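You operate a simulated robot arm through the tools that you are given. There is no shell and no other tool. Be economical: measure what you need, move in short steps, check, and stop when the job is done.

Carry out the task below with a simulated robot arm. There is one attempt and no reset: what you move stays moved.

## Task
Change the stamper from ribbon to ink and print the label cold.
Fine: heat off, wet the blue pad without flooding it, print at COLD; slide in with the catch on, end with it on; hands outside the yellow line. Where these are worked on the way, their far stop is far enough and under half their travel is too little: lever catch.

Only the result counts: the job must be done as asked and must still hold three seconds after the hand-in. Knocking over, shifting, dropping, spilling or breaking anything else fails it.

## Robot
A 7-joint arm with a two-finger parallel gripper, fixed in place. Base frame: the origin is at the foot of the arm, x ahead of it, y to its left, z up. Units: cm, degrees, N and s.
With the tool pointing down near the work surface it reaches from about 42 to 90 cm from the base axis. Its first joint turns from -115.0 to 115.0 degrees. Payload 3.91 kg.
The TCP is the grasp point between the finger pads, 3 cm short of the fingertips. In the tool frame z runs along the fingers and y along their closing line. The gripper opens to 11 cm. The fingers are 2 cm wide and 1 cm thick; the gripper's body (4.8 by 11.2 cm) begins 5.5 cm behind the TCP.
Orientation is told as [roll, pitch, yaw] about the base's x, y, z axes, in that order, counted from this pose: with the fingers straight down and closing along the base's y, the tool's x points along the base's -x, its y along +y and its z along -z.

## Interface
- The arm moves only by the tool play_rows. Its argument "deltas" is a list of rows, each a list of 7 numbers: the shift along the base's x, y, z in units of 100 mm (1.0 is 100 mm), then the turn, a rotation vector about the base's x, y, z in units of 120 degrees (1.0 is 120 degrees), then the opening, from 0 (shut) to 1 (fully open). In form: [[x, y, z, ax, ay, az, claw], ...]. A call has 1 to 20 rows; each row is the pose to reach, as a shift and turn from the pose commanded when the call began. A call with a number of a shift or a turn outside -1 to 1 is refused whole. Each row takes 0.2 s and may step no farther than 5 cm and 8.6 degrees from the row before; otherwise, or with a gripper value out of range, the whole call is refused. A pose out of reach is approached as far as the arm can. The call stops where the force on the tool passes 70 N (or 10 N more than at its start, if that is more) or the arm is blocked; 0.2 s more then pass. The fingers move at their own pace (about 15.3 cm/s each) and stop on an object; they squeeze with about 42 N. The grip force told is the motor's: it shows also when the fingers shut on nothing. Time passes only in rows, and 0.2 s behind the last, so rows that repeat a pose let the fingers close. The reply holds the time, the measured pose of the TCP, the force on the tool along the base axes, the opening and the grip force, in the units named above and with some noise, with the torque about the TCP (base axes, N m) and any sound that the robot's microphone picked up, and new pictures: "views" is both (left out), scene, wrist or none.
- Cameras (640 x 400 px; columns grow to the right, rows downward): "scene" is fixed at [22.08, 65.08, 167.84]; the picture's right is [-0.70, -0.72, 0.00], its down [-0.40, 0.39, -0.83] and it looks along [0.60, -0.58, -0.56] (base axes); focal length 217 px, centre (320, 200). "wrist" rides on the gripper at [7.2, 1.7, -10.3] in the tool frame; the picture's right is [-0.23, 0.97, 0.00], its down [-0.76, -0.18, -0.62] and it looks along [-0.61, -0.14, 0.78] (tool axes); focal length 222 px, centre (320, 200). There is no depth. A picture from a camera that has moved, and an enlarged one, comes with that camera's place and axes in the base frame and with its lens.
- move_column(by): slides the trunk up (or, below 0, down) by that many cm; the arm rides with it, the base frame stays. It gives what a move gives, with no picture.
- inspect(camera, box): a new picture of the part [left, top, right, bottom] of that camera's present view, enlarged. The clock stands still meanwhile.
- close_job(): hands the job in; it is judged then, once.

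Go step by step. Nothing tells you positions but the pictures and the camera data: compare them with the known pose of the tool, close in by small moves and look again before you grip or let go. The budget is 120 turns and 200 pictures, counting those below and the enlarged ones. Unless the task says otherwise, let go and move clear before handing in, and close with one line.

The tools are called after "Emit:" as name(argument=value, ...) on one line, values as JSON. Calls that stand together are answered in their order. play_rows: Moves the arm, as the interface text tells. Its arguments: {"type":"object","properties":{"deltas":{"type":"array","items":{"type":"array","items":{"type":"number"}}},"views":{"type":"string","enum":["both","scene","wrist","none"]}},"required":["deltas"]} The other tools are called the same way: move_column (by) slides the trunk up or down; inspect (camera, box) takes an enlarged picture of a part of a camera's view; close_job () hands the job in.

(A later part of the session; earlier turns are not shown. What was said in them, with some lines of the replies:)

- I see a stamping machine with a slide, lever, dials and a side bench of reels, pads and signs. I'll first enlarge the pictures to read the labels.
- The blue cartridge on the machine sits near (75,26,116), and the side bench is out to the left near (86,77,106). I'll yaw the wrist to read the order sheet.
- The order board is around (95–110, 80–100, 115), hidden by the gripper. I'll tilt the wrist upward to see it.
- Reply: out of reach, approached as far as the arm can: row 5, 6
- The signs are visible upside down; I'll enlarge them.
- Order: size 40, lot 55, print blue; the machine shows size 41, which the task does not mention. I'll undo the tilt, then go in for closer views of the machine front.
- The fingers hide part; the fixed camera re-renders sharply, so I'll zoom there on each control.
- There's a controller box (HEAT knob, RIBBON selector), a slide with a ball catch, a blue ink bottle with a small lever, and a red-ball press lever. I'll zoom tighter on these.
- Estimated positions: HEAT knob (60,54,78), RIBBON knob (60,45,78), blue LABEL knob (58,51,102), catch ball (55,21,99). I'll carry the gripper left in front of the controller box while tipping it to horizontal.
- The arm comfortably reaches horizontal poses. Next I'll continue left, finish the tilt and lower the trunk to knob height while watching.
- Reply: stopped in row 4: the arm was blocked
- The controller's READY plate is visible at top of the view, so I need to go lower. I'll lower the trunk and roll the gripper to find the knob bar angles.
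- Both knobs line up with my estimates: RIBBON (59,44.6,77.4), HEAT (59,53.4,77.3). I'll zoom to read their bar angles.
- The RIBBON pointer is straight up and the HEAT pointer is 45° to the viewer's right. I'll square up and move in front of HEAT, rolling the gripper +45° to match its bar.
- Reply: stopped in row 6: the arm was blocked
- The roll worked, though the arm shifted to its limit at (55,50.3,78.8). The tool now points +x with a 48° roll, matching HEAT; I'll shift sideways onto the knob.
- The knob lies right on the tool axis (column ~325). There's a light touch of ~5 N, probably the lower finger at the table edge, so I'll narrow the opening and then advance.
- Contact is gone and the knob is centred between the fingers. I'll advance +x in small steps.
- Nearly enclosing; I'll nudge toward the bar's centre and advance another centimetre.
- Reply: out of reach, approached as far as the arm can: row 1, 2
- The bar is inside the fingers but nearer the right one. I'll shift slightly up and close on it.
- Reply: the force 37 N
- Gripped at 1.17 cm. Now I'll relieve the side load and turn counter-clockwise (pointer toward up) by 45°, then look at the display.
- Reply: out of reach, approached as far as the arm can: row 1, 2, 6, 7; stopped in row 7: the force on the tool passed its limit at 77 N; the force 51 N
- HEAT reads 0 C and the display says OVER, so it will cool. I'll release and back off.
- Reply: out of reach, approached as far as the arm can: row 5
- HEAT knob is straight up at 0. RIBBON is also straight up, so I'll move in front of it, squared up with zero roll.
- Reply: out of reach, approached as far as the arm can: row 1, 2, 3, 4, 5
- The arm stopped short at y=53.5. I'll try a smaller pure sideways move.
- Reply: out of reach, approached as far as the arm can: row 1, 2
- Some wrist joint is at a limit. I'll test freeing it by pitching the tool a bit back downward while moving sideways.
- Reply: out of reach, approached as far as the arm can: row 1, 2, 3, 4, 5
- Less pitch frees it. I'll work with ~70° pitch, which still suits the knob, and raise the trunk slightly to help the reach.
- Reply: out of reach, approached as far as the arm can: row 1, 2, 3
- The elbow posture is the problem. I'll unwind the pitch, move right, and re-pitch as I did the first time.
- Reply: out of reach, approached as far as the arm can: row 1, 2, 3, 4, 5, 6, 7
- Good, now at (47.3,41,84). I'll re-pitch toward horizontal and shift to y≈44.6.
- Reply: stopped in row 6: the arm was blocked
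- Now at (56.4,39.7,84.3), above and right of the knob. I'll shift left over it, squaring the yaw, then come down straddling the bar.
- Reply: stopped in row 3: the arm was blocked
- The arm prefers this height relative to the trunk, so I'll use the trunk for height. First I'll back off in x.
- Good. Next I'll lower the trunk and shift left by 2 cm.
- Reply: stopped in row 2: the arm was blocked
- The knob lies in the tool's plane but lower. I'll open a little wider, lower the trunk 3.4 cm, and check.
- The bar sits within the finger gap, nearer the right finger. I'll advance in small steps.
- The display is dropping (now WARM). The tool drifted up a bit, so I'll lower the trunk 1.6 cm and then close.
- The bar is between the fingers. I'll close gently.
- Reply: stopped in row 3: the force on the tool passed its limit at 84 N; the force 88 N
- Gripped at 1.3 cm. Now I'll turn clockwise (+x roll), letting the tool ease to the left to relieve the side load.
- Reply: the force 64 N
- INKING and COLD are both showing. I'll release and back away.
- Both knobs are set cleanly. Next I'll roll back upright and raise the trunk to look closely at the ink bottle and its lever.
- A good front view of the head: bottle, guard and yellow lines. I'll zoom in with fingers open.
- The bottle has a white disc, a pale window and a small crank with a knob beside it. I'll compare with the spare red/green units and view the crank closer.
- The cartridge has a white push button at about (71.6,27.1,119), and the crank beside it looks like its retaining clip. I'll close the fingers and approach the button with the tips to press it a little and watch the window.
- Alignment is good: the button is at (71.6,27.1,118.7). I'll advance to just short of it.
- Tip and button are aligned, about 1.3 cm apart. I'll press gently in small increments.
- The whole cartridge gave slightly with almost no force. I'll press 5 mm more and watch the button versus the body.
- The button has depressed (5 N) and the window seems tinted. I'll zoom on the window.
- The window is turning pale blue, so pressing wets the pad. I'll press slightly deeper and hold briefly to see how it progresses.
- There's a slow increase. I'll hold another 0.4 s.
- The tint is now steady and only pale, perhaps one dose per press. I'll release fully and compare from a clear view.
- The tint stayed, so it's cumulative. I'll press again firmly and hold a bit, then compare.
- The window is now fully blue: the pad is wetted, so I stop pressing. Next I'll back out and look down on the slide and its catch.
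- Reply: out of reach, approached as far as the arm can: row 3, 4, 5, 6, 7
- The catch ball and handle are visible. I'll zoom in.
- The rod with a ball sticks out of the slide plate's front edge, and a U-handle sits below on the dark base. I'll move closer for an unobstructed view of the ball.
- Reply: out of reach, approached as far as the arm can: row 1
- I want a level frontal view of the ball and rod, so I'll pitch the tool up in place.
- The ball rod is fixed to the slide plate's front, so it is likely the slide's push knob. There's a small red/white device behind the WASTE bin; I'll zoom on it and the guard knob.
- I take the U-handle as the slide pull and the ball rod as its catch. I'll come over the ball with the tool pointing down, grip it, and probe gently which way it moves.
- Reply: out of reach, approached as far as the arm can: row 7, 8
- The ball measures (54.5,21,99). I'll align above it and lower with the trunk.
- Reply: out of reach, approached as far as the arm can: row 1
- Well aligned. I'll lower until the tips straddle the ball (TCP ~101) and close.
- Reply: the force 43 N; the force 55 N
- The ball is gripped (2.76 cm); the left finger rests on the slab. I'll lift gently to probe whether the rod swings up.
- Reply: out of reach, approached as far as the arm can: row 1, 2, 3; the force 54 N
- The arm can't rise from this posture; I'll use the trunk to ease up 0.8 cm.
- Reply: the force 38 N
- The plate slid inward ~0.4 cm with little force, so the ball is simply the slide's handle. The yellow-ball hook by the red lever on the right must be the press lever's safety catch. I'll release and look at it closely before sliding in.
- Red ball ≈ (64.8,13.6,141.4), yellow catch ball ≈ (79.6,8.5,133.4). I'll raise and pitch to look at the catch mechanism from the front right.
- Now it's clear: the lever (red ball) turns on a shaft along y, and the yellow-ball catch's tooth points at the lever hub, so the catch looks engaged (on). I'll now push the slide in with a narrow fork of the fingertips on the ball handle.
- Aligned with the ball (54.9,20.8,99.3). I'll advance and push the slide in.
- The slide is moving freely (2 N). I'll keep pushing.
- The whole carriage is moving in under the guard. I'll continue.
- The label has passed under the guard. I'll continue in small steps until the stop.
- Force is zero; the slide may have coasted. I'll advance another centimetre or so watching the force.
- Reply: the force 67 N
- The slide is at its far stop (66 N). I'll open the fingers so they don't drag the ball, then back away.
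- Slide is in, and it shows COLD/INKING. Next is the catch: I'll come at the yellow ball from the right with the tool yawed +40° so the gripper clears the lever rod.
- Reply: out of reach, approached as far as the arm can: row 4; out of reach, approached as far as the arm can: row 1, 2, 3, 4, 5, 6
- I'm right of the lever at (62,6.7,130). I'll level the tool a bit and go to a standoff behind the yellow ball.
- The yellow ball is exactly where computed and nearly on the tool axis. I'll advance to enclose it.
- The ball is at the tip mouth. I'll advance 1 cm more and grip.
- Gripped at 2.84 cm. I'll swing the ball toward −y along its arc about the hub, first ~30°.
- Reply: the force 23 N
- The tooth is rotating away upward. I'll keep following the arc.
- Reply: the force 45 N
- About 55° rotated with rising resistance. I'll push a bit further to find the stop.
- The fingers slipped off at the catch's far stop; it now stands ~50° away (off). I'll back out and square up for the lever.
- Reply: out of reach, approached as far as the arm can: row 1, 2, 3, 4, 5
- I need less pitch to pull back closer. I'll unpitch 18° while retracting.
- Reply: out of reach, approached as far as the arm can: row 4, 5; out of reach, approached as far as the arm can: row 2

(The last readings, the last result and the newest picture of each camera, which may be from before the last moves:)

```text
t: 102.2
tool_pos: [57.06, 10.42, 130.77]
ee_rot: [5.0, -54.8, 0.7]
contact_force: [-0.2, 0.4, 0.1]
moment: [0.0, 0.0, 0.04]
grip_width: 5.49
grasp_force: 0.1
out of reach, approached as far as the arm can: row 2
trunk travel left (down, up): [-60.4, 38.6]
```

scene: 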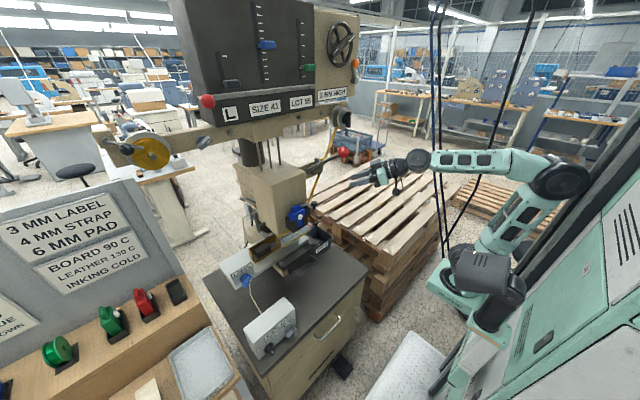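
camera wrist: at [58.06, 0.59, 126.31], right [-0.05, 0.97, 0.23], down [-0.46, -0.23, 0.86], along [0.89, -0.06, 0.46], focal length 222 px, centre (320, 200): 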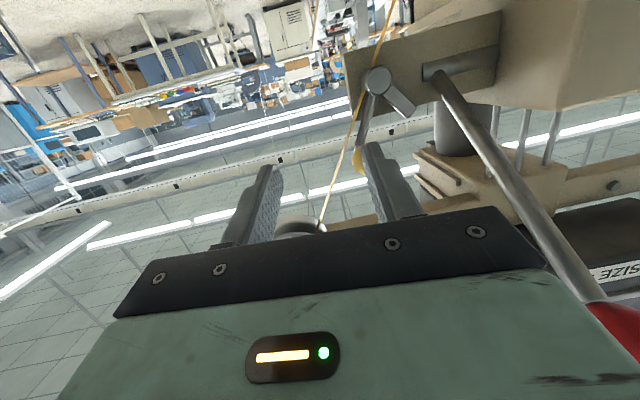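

I'll back up a little, raise the trunk, and align on the red ball.

Emit:
play_rows(deltas=[[-0.2, 0.15, 0, 0, 0, 0, 0.55], [-0.4, 0.32, 0, 0, 0, 0, 0.55]], views="none")

Emit:
move_column(by=12)

Emit:
inspect(camera="wrist", box=[0, 0, 640, 400])

Emit:
inspect(camera="scene", box=[290, 110, 410, 200])

```text
t: 102.8
tool_pos: [53.18, 13.85, 130.65]
ee_rot: [4.9, -54.6, 0.5]
contact_force: [0.2, -0.2, 0.4]
moment: [-0.01, -0.02, 0.0]
grip_width: 6.05
grasp_force: 0.1
trunk travel left (down, up): [-60.4, 38.6]
```

```text
t: 104.3
tool_pos: [53.12, 13.91, 142.83]
ee_rot: [5.0, -54.7, 0.7]
contact_force: [0.3, -1.1, 0.3]
moment: [0.0, 0.04, -0.01]
grip_width: 6.06
grasp_force: 0.2
trunk travel left (down, up): [-72.4, 26.6]
```

```text
1.00 times, centred on (320, 200) of wrist (not enlarged: the box is as wide or as high as the picture)
camera zoom: at [40.36, 14.54, 142.91], right [0.05, 0.97, 0.23], down [-0.05, -0.23, 0.97], along [1.0, -0.06, 0.04], focal length 222 px, centre (320, 200)
```

zoom: 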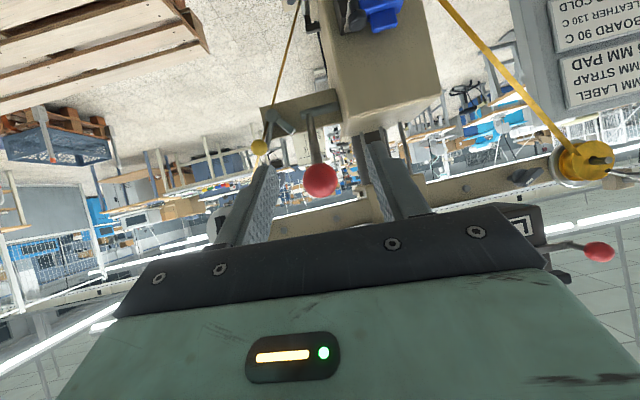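

```text
4.44 times, centred on (350, 155) of scene
camera zoom: at [22.08, 65.08, 167.84], right [-0.7, -0.72, 0.0], down [-0.4, 0.39, -0.83], along [0.6, -0.58, -0.56], focal length 965 px, centre (187, 400)
```

zoom: 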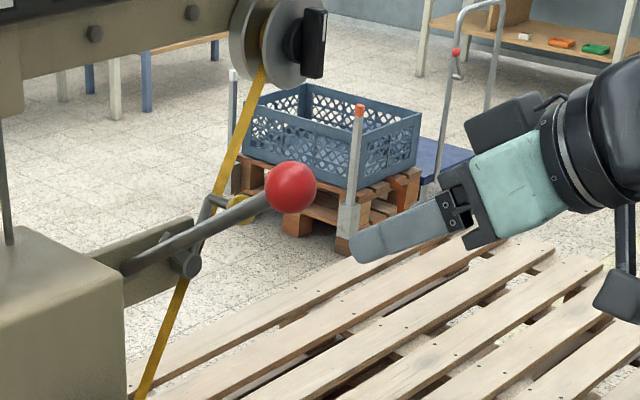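

The red ball is at (64.8,13.6,141.8), about 4 cm wide, on axis. I'll advance and grip it.

Emit:
play_rows(deltas=[[0.3, -0.01, 0, 0, 0, 0, 0.55], [0.6, -0.02, 0, 0, 0, 0, 0.55], [0.9, -0.02, 0.0, 0, 0, 0, 0.55], [1.0, -0.02, 0.0, 0, 0, 0, 0.55], [1.0, -0.02, 0.0, 0, 0, 0, 0.2], [1.0, -0.02, 0.0, 0, 0, 0, 0.0], [1.0, -0.02, 0.0, 0, 0, 0, 0.0]], views="wrist")

Emit:
inspect(camera="scene", box=[290, 110, 410, 200])

```text
t: 105.9
tool_pos: [63.09, 13.33, 142.92]
ee_rot: [4.8, -54.6, 0.6]
contact_force: [2.6, -14.0, -2.4]
moment: [-0.3, 0.12, -0.33]
grip_width: 3.73
grasp_force: 44.6
trunk travel left (down, up): [-72.4, 26.6]
camera wrist: at [50.42, 14.11, 142.98], right [0.06, 0.97, 0.23], down [-0.05, -0.23, 0.97], along [1.0, -0.07, 0.04], focal length 222 px, centre (320, 200)
```

wrist: 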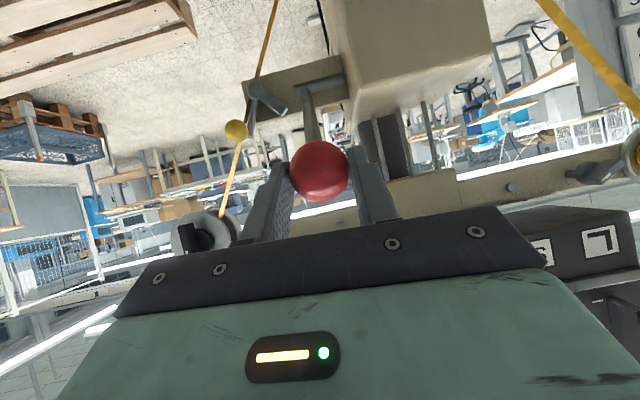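

```text
4.44 times, centred on (350, 155) of scene
camera zoom: at [22.08, 65.08, 167.84], right [-0.7, -0.72, 0.0], down [-0.4, 0.39, -0.83], along [0.6, -0.58, -0.56], focal length 965 px, centre (187, 400)
```

zoom: 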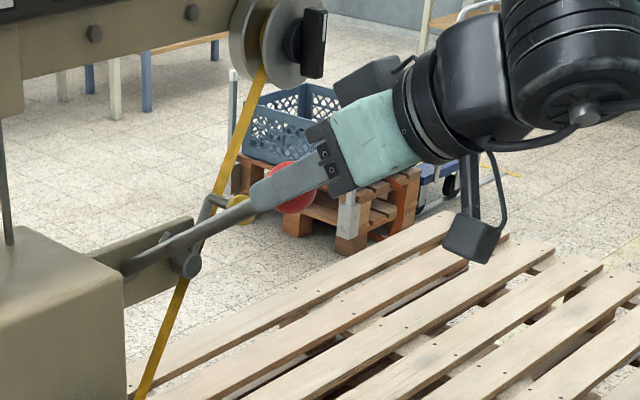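

Gripped at 3.7 cm. I'll pull the lever down along its arc (pivot ≈ (78,·,128.5), r≈18.5).

Emit:
play_rows(deltas=[[-0.109, 0, -0.119, 0, 0, 0, 0], [-0.207, 0, -0.247, 0, 0, 0, 0], [-0.294, 0, -0.383, 0, 0, 0, 0], [-0.369, 0, -0.526, 0, 0, 0, 0], [-0.43, 0, -0.675, 0, 0, 0, 0], [-0.479, 0, -0.829, 0, 0, 0, 0]], views="both")

```text
t: 107.3
tool_pos: [58.43, 13.32, 134.49]
ee_rot: [4.9, -54.7, 0.4]
contact_force: [24.0, -17.4, 2.4]
moment: [-0.17, -1.36, -0.39]
grip_width: 3.74
grasp_force: 45.4
trunk travel left (down, up): [-72.4, 26.6]
camera wrist: at [45.76, 14.05, 134.64], right [0.06, 0.97, 0.23], down [-0.05, -0.23, 0.97], along [1.0, -0.07, 0.04], focal length 222 px, centre (320, 200)
```

scene: 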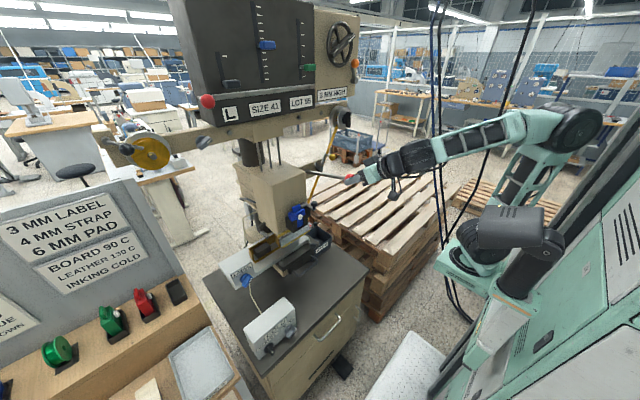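
wrist: 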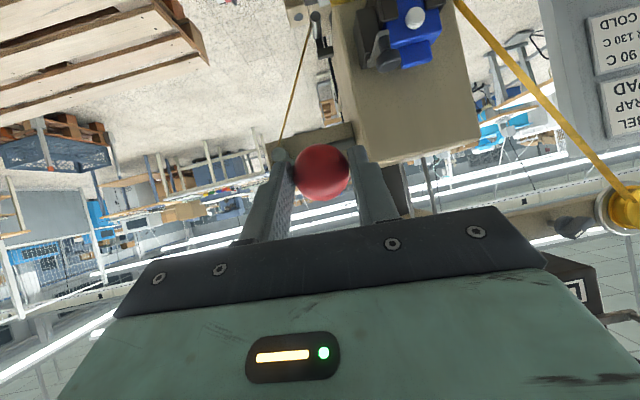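

The lever follows freely. I'll continue the arc downwards.

Emit:
play_rows(deltas=[[-0.01, 0, -0.158, 0, 0, 0, 0], [-0.03, 0, -0.318, 0, 0, 0, 0], [-0.035, 0, -0.479, 0, 0, 0, 0], [-0.025, 0, -0.64, 0, 0, 0, 0], [-0.0, 0, -0.8, 0, 0, 0, 0]], views="scene")

Emit:
inspect(camera="scene", box=[270, 120, 400, 220])

```text
t: 108.5
tool_pos: [58.26, 13.31, 126.45]
ee_rot: [4.6, -54.6, 0.5]
contact_force: [-19.5, -30.8, 6.0]
moment: [-0.54, -0.32, -0.74]
grip_width: 3.73
grasp_force: 44.2
trunk travel left (down, up): [-72.4, 26.6]
```

scene: 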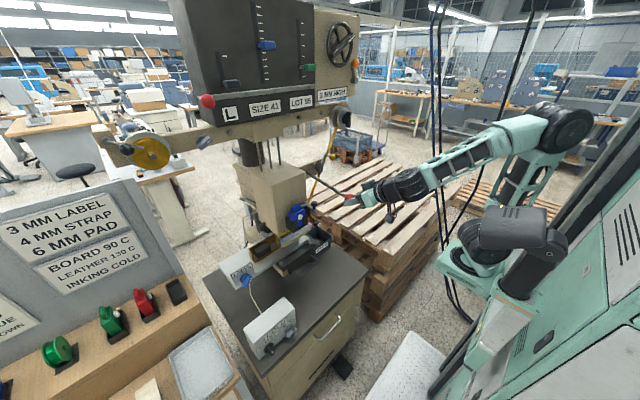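

```text
4.00 times, centred on (335, 170) of scene
camera zoom: at [22.08, 65.08, 167.84], right [-0.7, -0.72, 0.0], down [-0.4, 0.39, -0.83], along [0.6, -0.58, -0.56], focal length 868 px, centre (260, 320)
```

zoom: 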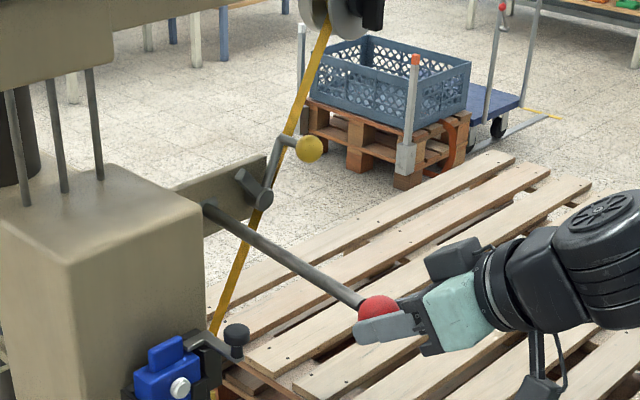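

Lever is past horizontal. I'll continue until the stop.

Emit:
play_rows(deltas=[[0.01, -0.03, -0.158, 0, 0, 0, 0], [0.06, -0.04, -0.312, 0, 0, 0, 0], [0.12, -0.04, -0.46, 0, 0, 0, 0], [0.2, -0.04, -0.604, 0, 0, 0, 0]], views="none")

Emit:
inspect(camera="scene", box=[250, 130, 380, 260])

```text
t: 109.5
tool_pos: [60.19, 13.28, 120.31]
ee_rot: [4.9, -54.5, 0.8]
contact_force: [-29.1, -9.8, 3.9]
moment: [-0.08, 0.15, -0.17]
grip_width: 3.71
grasp_force: 45.1
trunk travel left (down, up): [-72.4, 26.6]
```

```text
3.08 times, centred on (315, 195) of scene
camera zoom: at [22.08, 65.08, 167.84], right [-0.7, -0.72, 0.0], down [-0.4, 0.39, -0.83], along [0.6, -0.58, -0.56], focal length 668 px, centre (335, 215)
```

zoom: 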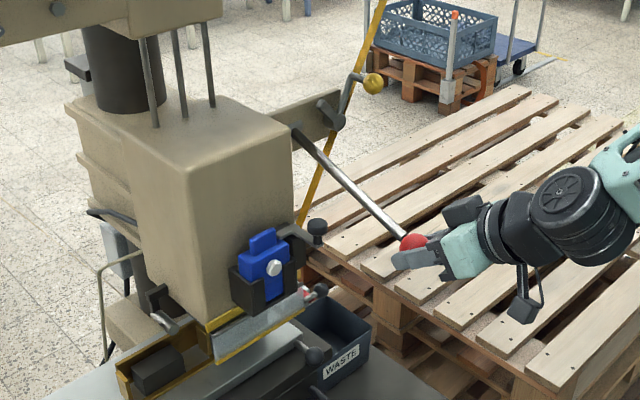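

Still moving at about −30°. I'll continue.

Emit:
play_rows(deltas=[[0.06, 0, -0.136, 0, 0, 0, 0], [0.15, 0, -0.264, 0, 0, 0, 0], [0.26, 0, -0.383, 0, 0, 0, 0], [0.38, 0, -0.49, 0, 0, 0, 0]], views="none")

Emit:
inspect(camera="scene", box=[250, 130, 380, 260])

```text
t: 110.4
tool_pos: [62.51, 13.7, 115.27]
ee_rot: [4.3, -53.5, 2.3]
contact_force: [-31.1, -1.5, 2.6]
moment: [0.1, -1.61, -0.1]
grip_width: 0.02
grasp_force: 38.0
trunk travel left (down, up): [-72.4, 26.6]
stopped in row 4: the force on the tool passed its limit at 82 N (the readings are from after the stop); the commanded pose is now the measured one
```

```text
3.08 times, centred on (315, 195) of scene
camera zoom: at [22.08, 65.08, 167.84], right [-0.7, -0.72, 0.0], down [-0.4, 0.39, -0.83], along [0.6, -0.58, -0.56], focal length 668 px, centre (335, 215)
```

zoom: 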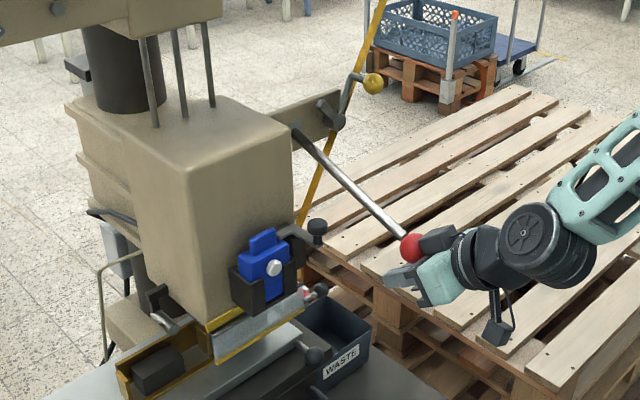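

The ball stayed at the same spot when the grip slipped, so the lever reached its far stop (~−32°). I'll back out and re-grip to return the lever up.

Emit:
play_rows(deltas=[[-0.1, 0, -0.03, 0, 0, 0, 0], [-0.4, 0, -0.05, 0, 0, 0, 0.2], [-0.8, 0, -0.05, 0, 0, 0, 0.55], [-0.9, 0, 0.25, 0, 0, 0, 0.55], [-0.9, 0, 0.45, 0, 0, 0, 0.55]], views="wrist")

Emit:
inspect(camera="scene", box=[250, 130, 380, 260])

```text
t: 111.6
tool_pos: [53.92, 13.71, 119.77]
ee_rot: [4.2, -53.5, 2.1]
contact_force: [-0.1, 0.3, 0.3]
moment: [0.0, 0.03, -0.02]
grip_width: 6.05
grasp_force: 0.0
trunk travel left (down, up): [-72.4, 26.6]
camera wrist: at [41.09, 14.23, 120.11], right [0.04, 0.97, 0.23], down [-0.03, -0.22, 0.97], along [1.0, -0.05, 0.02], focal length 222 px, centre (320, 200)
```

wrist: 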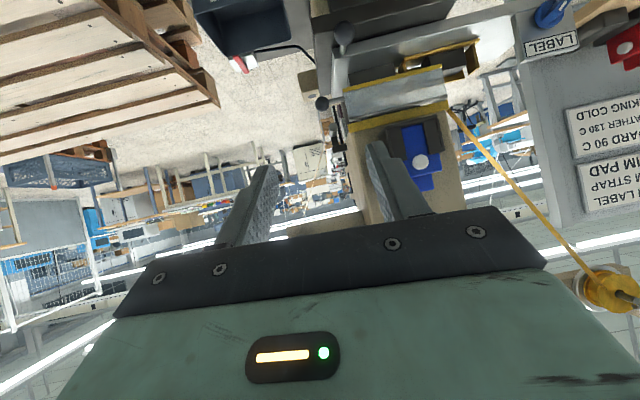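

```text
3.08 times, centred on (315, 195) of scene
camera zoom: at [22.08, 65.08, 167.84], right [-0.7, -0.72, 0.0], down [-0.4, 0.39, -0.83], along [0.6, -0.58, -0.56], focal length 668 px, centre (335, 215)
```

zoom: 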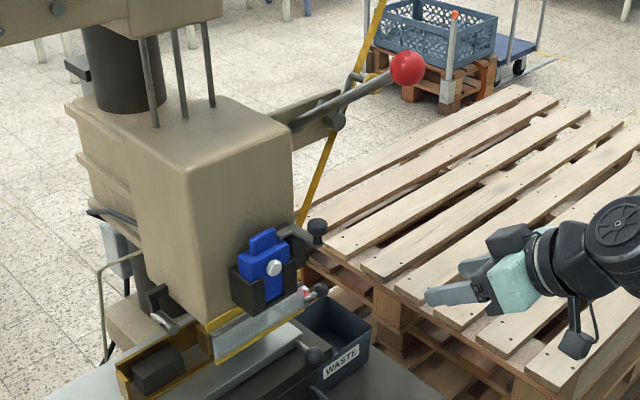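

The lever sprang back up by itself after a full stroke. I'll look for the print on the label under the head before re-engaging the catch.

Emit:
inspect(camera="wrist", box=[310, 10, 490, 130])

Emit:
inspect(camera="scene", box=[260, 200, 340, 270])

Emit:
inspect(camera="scene", box=[305, 130, 365, 175])

```text
3.33 times, centred on (400, 70) of wrist
camera zoom: at [41.09, 14.23, 120.11], right [0.04, 0.97, 0.23], down [-0.03, -0.22, 0.97], along [1.0, -0.05, 0.02], focal length 740 px, centre (53, 633)
```

zoom: 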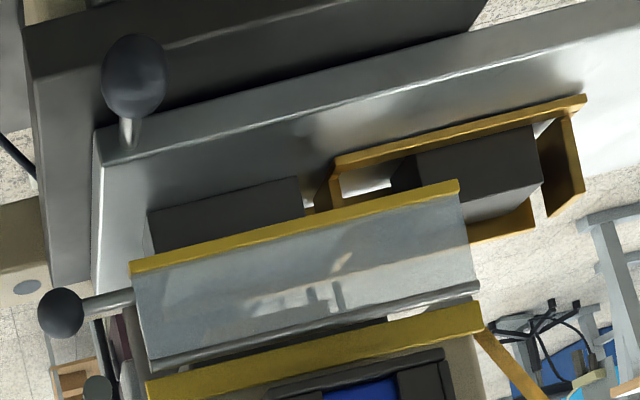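

```text
5.71 times, centred on (300, 235) of scene
camera zoom: at [22.08, 65.08, 167.84], right [-0.7, -0.72, 0.0], down [-0.4, 0.39, -0.83], along [0.6, -0.58, -0.56], focal length 1240 px, centre (434, 0)
```

zoom: 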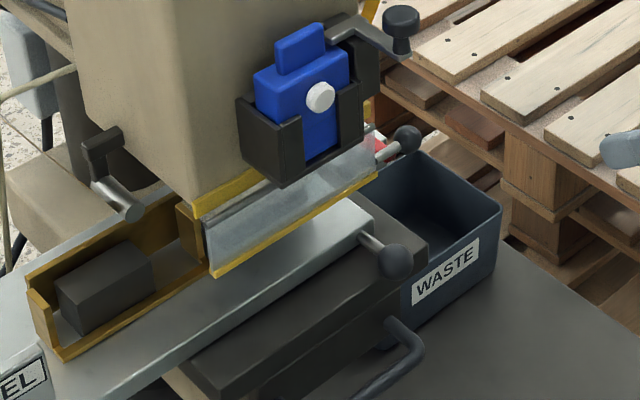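

```text
8.89 times, centred on (335, 152) of scene
camera zoom: at [22.08, 65.08, 167.84], right [-0.7, -0.72, 0.0], down [-0.4, 0.39, -0.83], along [0.6, -0.58, -0.56], focal length 1929 px, centre (187, 622)
```

zoom: 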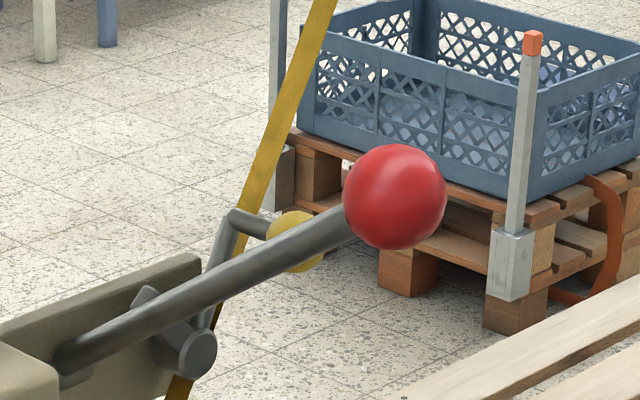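

The lever is back up, the catch tooth is still swung off. I'll return to the yellow ball, now at (77.6,4.4,133.6), to put the catch back on.

Emit:
play_rows(deltas=[[-0.1, -0.2, 0.2, 0, 0, 0, 0.4], [-0.2, -0.45, 0.4, 0, 0, 0.03, 0.4], [-0.2, -0.7, 0.6, 0, 0, 0.07, 0.4], [-0.2, -0.95, 0.8, 0, 0, 0.12, 0.4], [-0.1, -1.0, 1.0, 0, 0, 0.17, 0.4]], views="none")

Emit:
play_rows(deltas=[[0.15, -0.1, 0.05, 0.01, -0.02, 0.03, 0.4], [0.35, -0.2, 0.1, 0.02, -0.05, 0.07, 0.4], [0.55, -0.3, 0.15, 0.04, -0.08, 0.1, 0.4], [0.75, -0.4, 0.2, 0.06, -0.12, 0.1, 0.4], [1.0, -0.5, 0.25, 0.08, -0.16, 0.1, 0.4]], views="wrist")

```text
t: 112.8
tool_pos: [56.54, 5.33, 123.2]
ee_rot: [4.0, -54.2, 21.3]
contact_force: [-0.7, -0.5, -0.9]
moment: [-0.04, 0.01, -0.03]
grip_width: 4.41
grasp_force: 0.1
out of reach, approached as far as the arm can: row 3, 4, 5
trunk travel left (down, up): [-72.4, 26.6]
```

```text
t: 114.0
tool_pos: [66.53, 0.22, 125.75]
ee_rot: [1.6, -74.9, 37.1]
contact_force: [-0.7, -1.0, 0.0]
moment: [0.04, 0.02, 0.02]
grip_width: 4.4
grasp_force: 0.1
out of reach, approached as far as the arm can: row 1, 2, 3
trunk travel left (down, up): [-72.4, 26.6]
camera wrist: at [56.19, -5.74, 121.49], right [-0.56, 0.8, 0.23], down [-0.2, -0.4, 0.9], along [0.8, 0.46, 0.38], focal length 222 px, centre (320, 200)
```

wrist: 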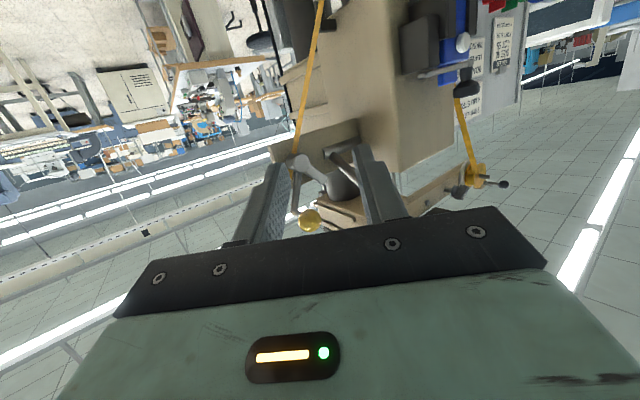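

I'll raise by trunk and check alignment.

Emit:
move_column(by=9)

Emit:
play_rows(deltas=[[0.15, -0.05, 0.02, 0, 0, 0, 0.4], [0.35, -0.05, 0.03, 0, 0, 0, 0.4], [0.52, -0.02, 0.03, 0, 0, 0, 0.4]], views="wrist")

```text
t: 115.3
tool_pos: [66.74, 0.34, 134.74]
ee_rot: [1.6, -74.9, 37.2]
contact_force: [0.3, -0.9, 0.0]
moment: [-0.02, -0.02, 0.0]
grip_width: 4.41
grasp_force: 0.1
trunk travel left (down, up): [-81.4, 17.6]
```

```text
t: 116.1
tool_pos: [71.93, 0.19, 135.05]
ee_rot: [1.6, -74.9, 37.0]
contact_force: [0.0, -0.3, 0.6]
moment: [0.02, 0.0, 0.0]
grip_width: 4.41
grasp_force: 0.0
trunk travel left (down, up): [-81.4, 17.6]
camera wrist: at [61.45, -5.82, 130.8], right [-0.56, 0.8, 0.23], down [-0.2, -0.4, 0.9], along [0.8, 0.46, 0.38], focal length 222 px, centre (320, 200)
```

wrist: 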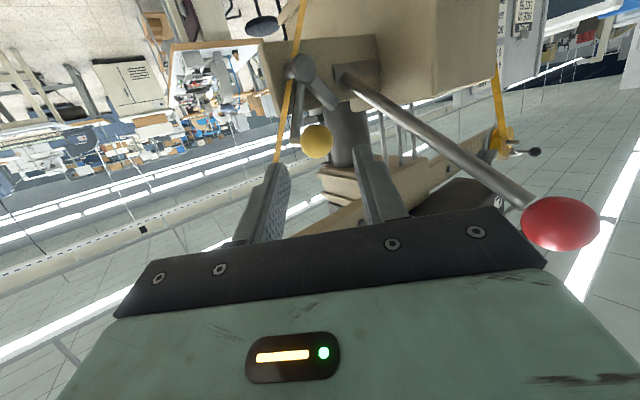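

Aligned (lateral error ~1 mm). I'll advance along the tool axis and grip.

Emit:
play_rows(deltas=[[0.15, 0.11, -0.04, 0, 0, 0, 0.36], [0.3, 0.22, -0.08, 0, 0, 0, 0.36], [0.43, 0.325, -0.115, 0, 0, 0, 0.36], [0.43, 0.325, -0.115, 0, 0, 0, 0.1], [0.43, 0.325, -0.115, 0, 0, 0, 0.0], [0.43, 0.325, -0.115, 0, 0, 0, 0.0]], views="wrist")

```text
t: 117.5
tool_pos: [76.17, 3.22, 133.98]
ee_rot: [1.6, -75.0, 36.9]
contact_force: [-2.9, -5.8, 9.1]
moment: [0.06, 0.08, -1.12]
grip_width: 2.89
grasp_force: 45.1
trunk travel left (down, up): [-81.4, 17.6]
camera wrist: at [65.77, -2.69, 129.73], right [-0.56, 0.8, 0.23], down [-0.2, -0.4, 0.9], along [0.8, 0.45, 0.38], focal length 222 px, centre (320, 200)
```

wrist: 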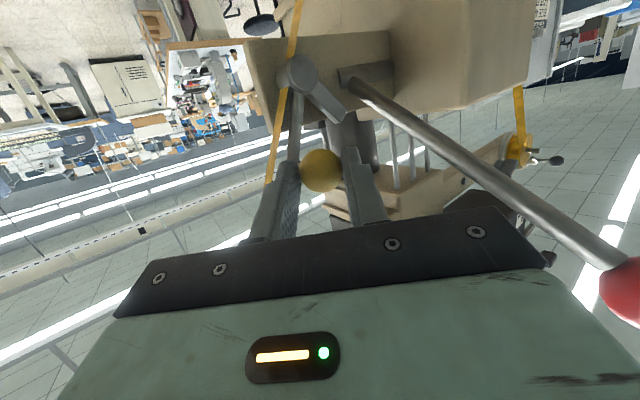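

Gripped. I'll swing the ball back toward +y along the arc to its original on-position.

Emit:
play_rows(deltas=[[0, 0.07, 0.02, 0, 0, 0, 0], [0, 0.14, 0.035, 0, 0, 0, 0], [0, 0.23, 0.05, 0, 0, 0, 0], [0, 0.31, 0.055, 0, 0, 0, 0], [0, 0.39, 0.05, 0, 0, 0, 0], [0, 0.47, 0.03, 0, 0, 0, 0], [0, 0.55, 0.01, 0, 0, 0, 0], [0, 0.58, 0.0, 0, 0, 0, 0]], views="wrist")

```text
t: 119.3
tool_pos: [75.9, 8.62, 133.88]
ee_rot: [1.8, -74.7, 36.6]
contact_force: [-28.7, -33.1, 0.0]
moment: [-0.63, 0.26, -0.71]
grip_width: 2.71
grasp_force: 45.0
trunk travel left (down, up): [-81.4, 17.6]
camera wrist: at [65.49, 2.67, 129.61], right [-0.55, 0.8, 0.23], down [-0.2, -0.39, 0.9], along [0.81, 0.45, 0.38], focal length 222 px, centre (320, 200)
```

wrist: 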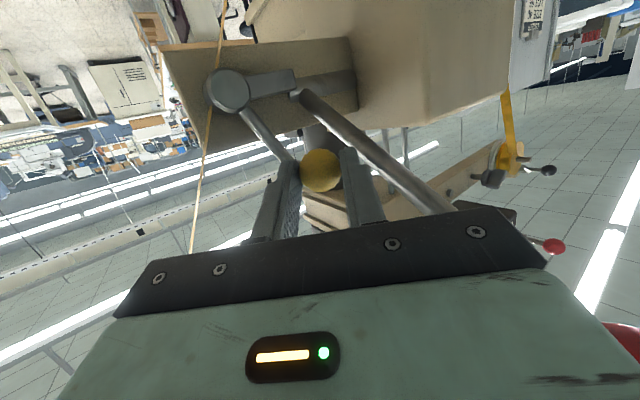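

The tooth points at the lever hub again and it's against its stop (33 N). I'll release gently and retreat along the tool axis.

Emit:
play_rows(deltas=[[0, -0.01, 0, 0, 0, 0, 0.2], [0, -0.01, 0, 0, 0, 0, 0.36], [-0.2, -0.16, 0.05, 0, 0, 0, 0.36], [-0.45, -0.36, 0.1, 0, 0, 0, 0.36], [-0.75, -0.6, 0.1, 0, 0, 0, 0.36], [-1.0, -0.8, 0.1, 0, 0, 0, 0.36]], views="both")

Emit:
inspect(camera="scene", box=[305, 130, 365, 185])

Emit:
inspect(camera="wrist", box=[240, 60, 400, 180])

```text
t: 120.7
tool_pos: [66.11, 1.26, 134.85]
ee_rot: [1.6, -74.9, 37.1]
contact_force: [0.3, 0.1, -0.7]
moment: [-0.02, -0.03, 0.0]
grip_width: 3.97
grasp_force: 0.0
trunk travel left (down, up): [-81.4, 17.6]
camera wrist: at [55.66, -4.76, 130.63], right [-0.56, 0.8, 0.23], down [-0.2, -0.4, 0.9], along [0.8, 0.46, 0.38], focal length 222 px, centre (320, 200)
```

scene: 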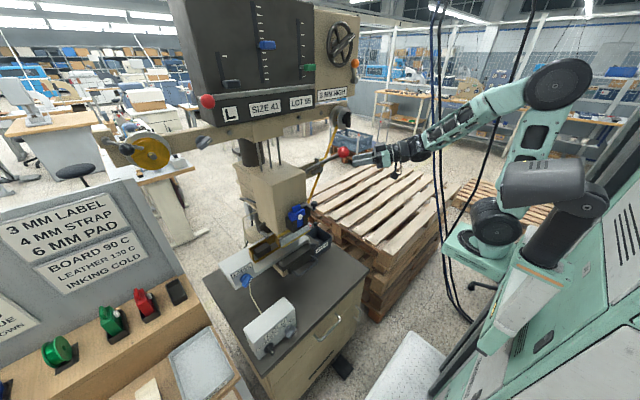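
wrist: 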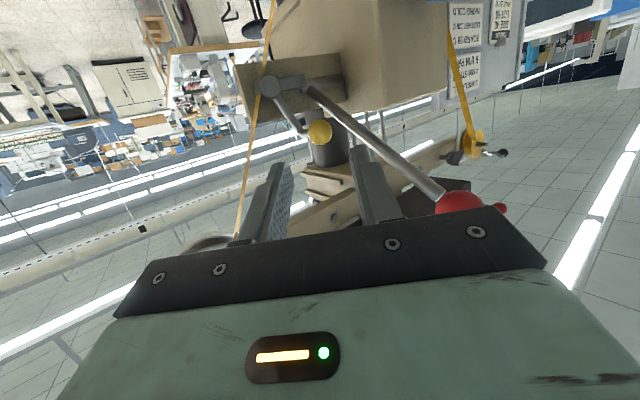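

```text
7.27 times, centred on (335, 158) of scene
camera zoom: at [22.08, 65.08, 167.84], right [-0.7, -0.72, 0.0], down [-0.4, 0.39, -0.83], along [0.6, -0.58, -0.56], focal length 1579 px, centre (211, 509)
```

zoom: 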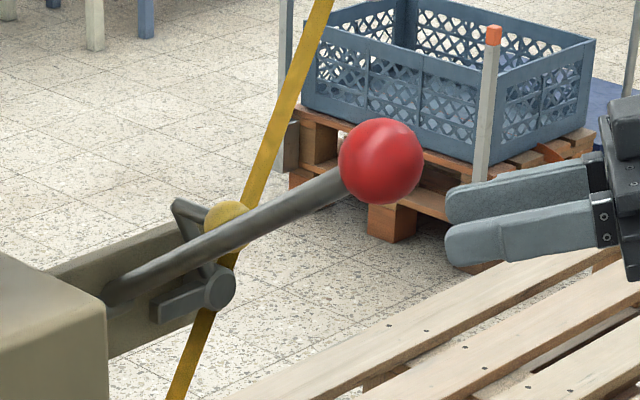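

```text
3.33 times, centred on (320, 120) of wrist
camera zoom: at [55.66, -4.76, 130.63], right [-0.56, 0.8, 0.23], down [-0.2, -0.4, 0.9], along [0.8, 0.46, 0.38], focal length 740 px, centre (320, 467)
```

zoom: 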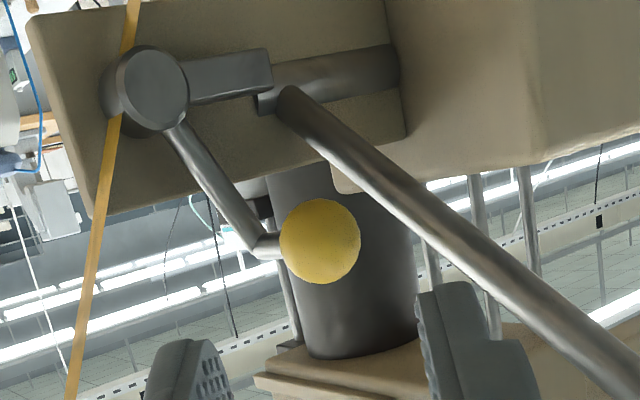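

The catch is back on exactly as at the start. I'll lower the trunk for a side look under the guard to confirm the print.

Emit:
move_column(by=-20)

Emit:
inspect(camera="wrist", box=[320, 0, 500, 120])

Emit:
inspect(camera="scene", box=[240, 310, 320, 365])

```text
t: 122.8
tool_pos: [66.12, 1.21, 114.87]
ee_rot: [1.6, -74.9, 37.1]
contact_force: [-0.5, -0.4, -0.8]
moment: [0.0, -0.01, -0.02]
grip_width: 3.97
grasp_force: 0.1
trunk travel left (down, up): [-61.4, 37.6]
```

```text
3.33 times, centred on (410, 60) of wrist
camera zoom: at [55.66, -4.81, 110.65], right [-0.56, 0.8, 0.23], down [-0.2, -0.4, 0.9], along [0.8, 0.46, 0.38], focal length 740 px, centre (20, 667)
```

zoom: 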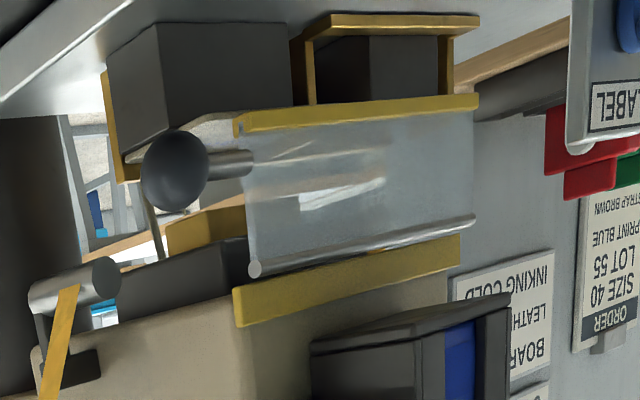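

```text
7.27 times, centred on (280, 338) of scene
camera zoom: at [22.08, 65.08, 167.84], right [-0.7, -0.72, 0.0], down [-0.4, 0.39, -0.83], along [0.6, -0.58, -0.56], focal length 1579 px, centre (611, -800)
```

zoom: 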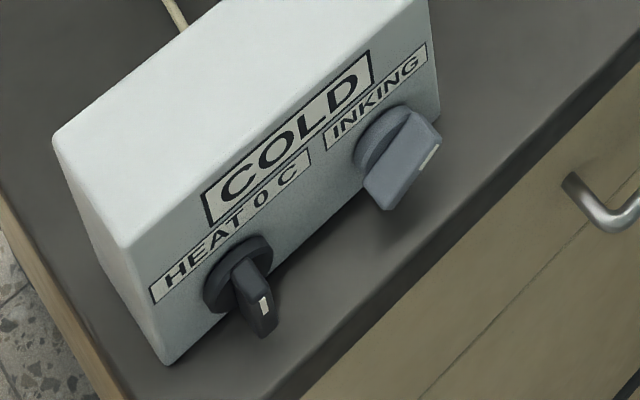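

The label's top is edge-on from here. I'll raise 7 cm for a shallow view onto it.

Emit:
move_column(by=6)

Emit:
inspect(camera="wrist", box=[310, 0, 450, 100])

```text
t: 123.8
tool_pos: [66.12, 1.18, 120.99]
ee_rot: [1.6, -74.9, 37.1]
contact_force: [0.2, 0.5, 0.6]
moment: [-0.02, 0.0, 0.01]
grip_width: 3.97
grasp_force: 0.1
trunk travel left (down, up): [-67.4, 31.6]
```

```text
4.00 times, centred on (380, 50) of wrist
camera zoom: at [55.66, -4.81, 116.64], right [-0.56, 0.8, 0.23], down [-0.2, -0.4, 0.9], along [0.8, 0.46, 0.38], focal length 888 px, centre (80, 800)
```

zoom: 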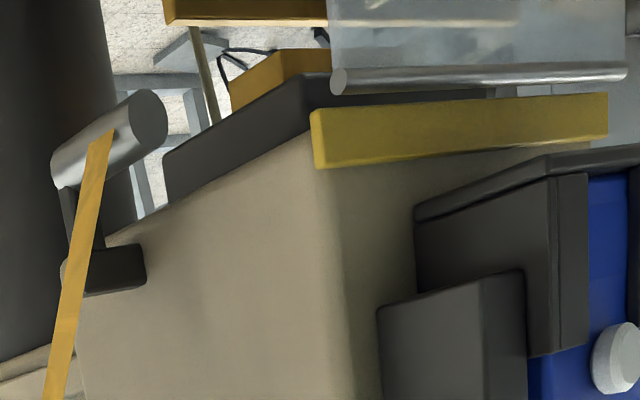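

Emit:
move_column(by=-3.5)

Emit:
inspect(camera="wrist", box=[320, 0, 460, 100])

```text
t: 124.6
tool_pos: [66.07, 1.15, 117.42]
ee_rot: [1.5, -74.9, 37.0]
contact_force: [0.5, -0.5, 0.6]
moment: [-0.01, 0.01, -0.02]
grip_width: 3.97
grasp_force: 0.1
trunk travel left (down, up): [-63.9, 35.1]
```

```text
4.00 times, centred on (390, 50) of wrist
camera zoom: at [55.66, -4.81, 113.14], right [-0.56, 0.8, 0.23], down [-0.2, -0.4, 0.9], along [0.8, 0.46, 0.38], focal length 888 px, centre (40, 800)
```

zoom: 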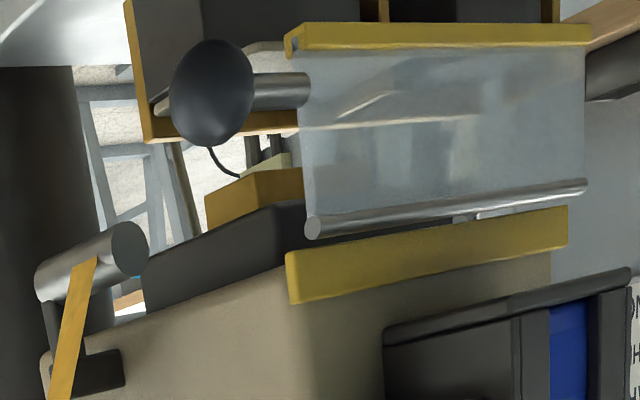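

The guard ball blocks it. One more attempt: I'll shift forward and tip the tool down a little.

Emit:
play_rows(deltas=[[0.15, -0.1, 0, -0.03, 0.04, 0, 0.36], [0.3, -0.2, -0.05, -0.06, 0.08, 0, 0.36], [0.45, -0.3, -0.1, -0.08, 0.11, 0.03, 0.36], [0.6, -0.4, -0.15, -0.1, 0.133, 0.07, 0.36]], views="wrist")

```text
t: 125.6
tool_pos: [72.14, -2.85, 115.92]
ee_rot: [4.1, -55.0, 43.2]
contact_force: [0.1, -0.5, 1.0]
moment: [0.01, 0.02, -0.02]
grip_width: 3.98
grasp_force: 0.1
trunk travel left (down, up): [-63.9, 35.1]
camera wrist: at [62.13, -10.89, 116.02], right [-0.61, 0.76, 0.23], down [0.11, -0.2, 0.97], along [0.78, 0.62, 0.04], focal length 222 px, centre (320, 200)
```

wrist: 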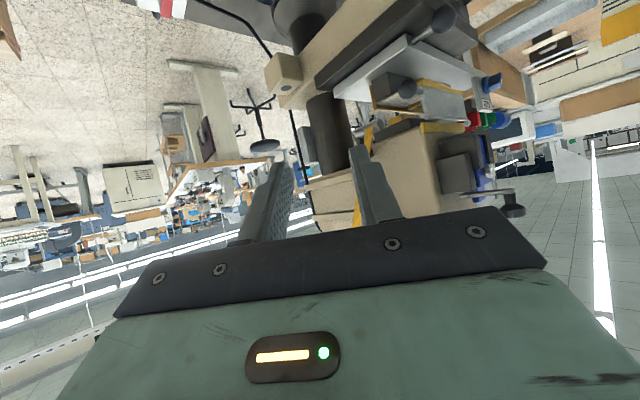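

Emit:
inspect(camera="wrist", box=[340, 60, 480, 150])

```text
4.44 times, centred on (410, 105) of wrist
camera zoom: at [62.13, -10.89, 116.02], right [-0.61, 0.76, 0.23], down [0.11, -0.2, 0.97], along [0.78, 0.62, 0.04], focal length 987 px, centre (-80, 622)
```

zoom: 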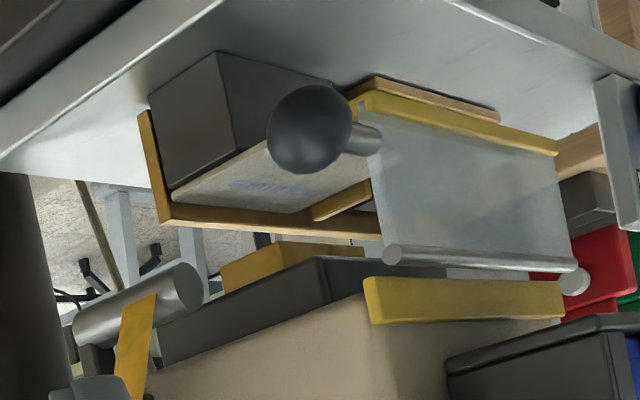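

A blue print is visible on the label; I'll zoom once more to confirm.

Emit:
inspect(camera="wrist", box=[370, 82, 430, 120])

```text
10.53 times, centred on (400, 101) of wrist
camera zoom: at [62.13, -10.89, 116.02], right [-0.61, 0.76, 0.23], down [0.11, -0.2, 0.97], along [0.78, 0.62, 0.04], focal length 2338 px, centre (-522, 1242)
```

zoom: 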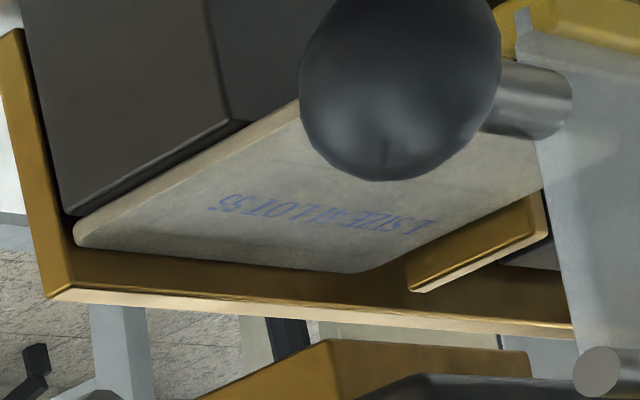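

The label carries a crisp blue "L SIZE 41 LOT 55". The controller shows HEAT 0, INKING and COLD, the slide is in, the lever is up and the catch is on. I'll back clear and hand in.

Emit:
play_rows(deltas=[[-0.2, -0.1, 0, 0, 0, 0, 0.36], [-0.5, -0.3, 0, 0, 0, 0, 0.36], [-0.7, -0.4, 0, 0, 0, 0, 0.36]], views="scene")

Emit:
close_job()

```text
t: 126.4
tool_pos: [64.97, -6.59, 115.99]
ee_rot: [4.2, -54.9, 43.2]
contact_force: [0.2, 0.1, -1.3]
moment: [0.03, -0.01, -0.03]
grip_width: 3.96
grasp_force: 0.0
trunk travel left (down, up): [-63.9, 35.1]
```

scene: 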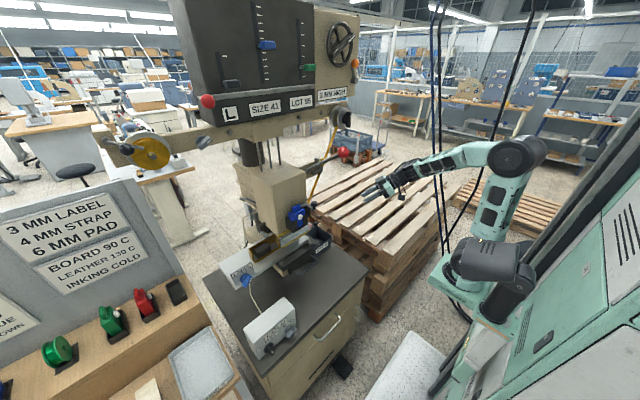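

```text
The job is handed in.
```

The job is handed in: heat is off, the stamper is on inking, the blue pad is wetted, and the label printed blue at COLD with the slide in and the catch back on. It reads "L SIZE 41 LOT 55"; the order card says size 40, and I left that setting alone because the task didn't mention it.
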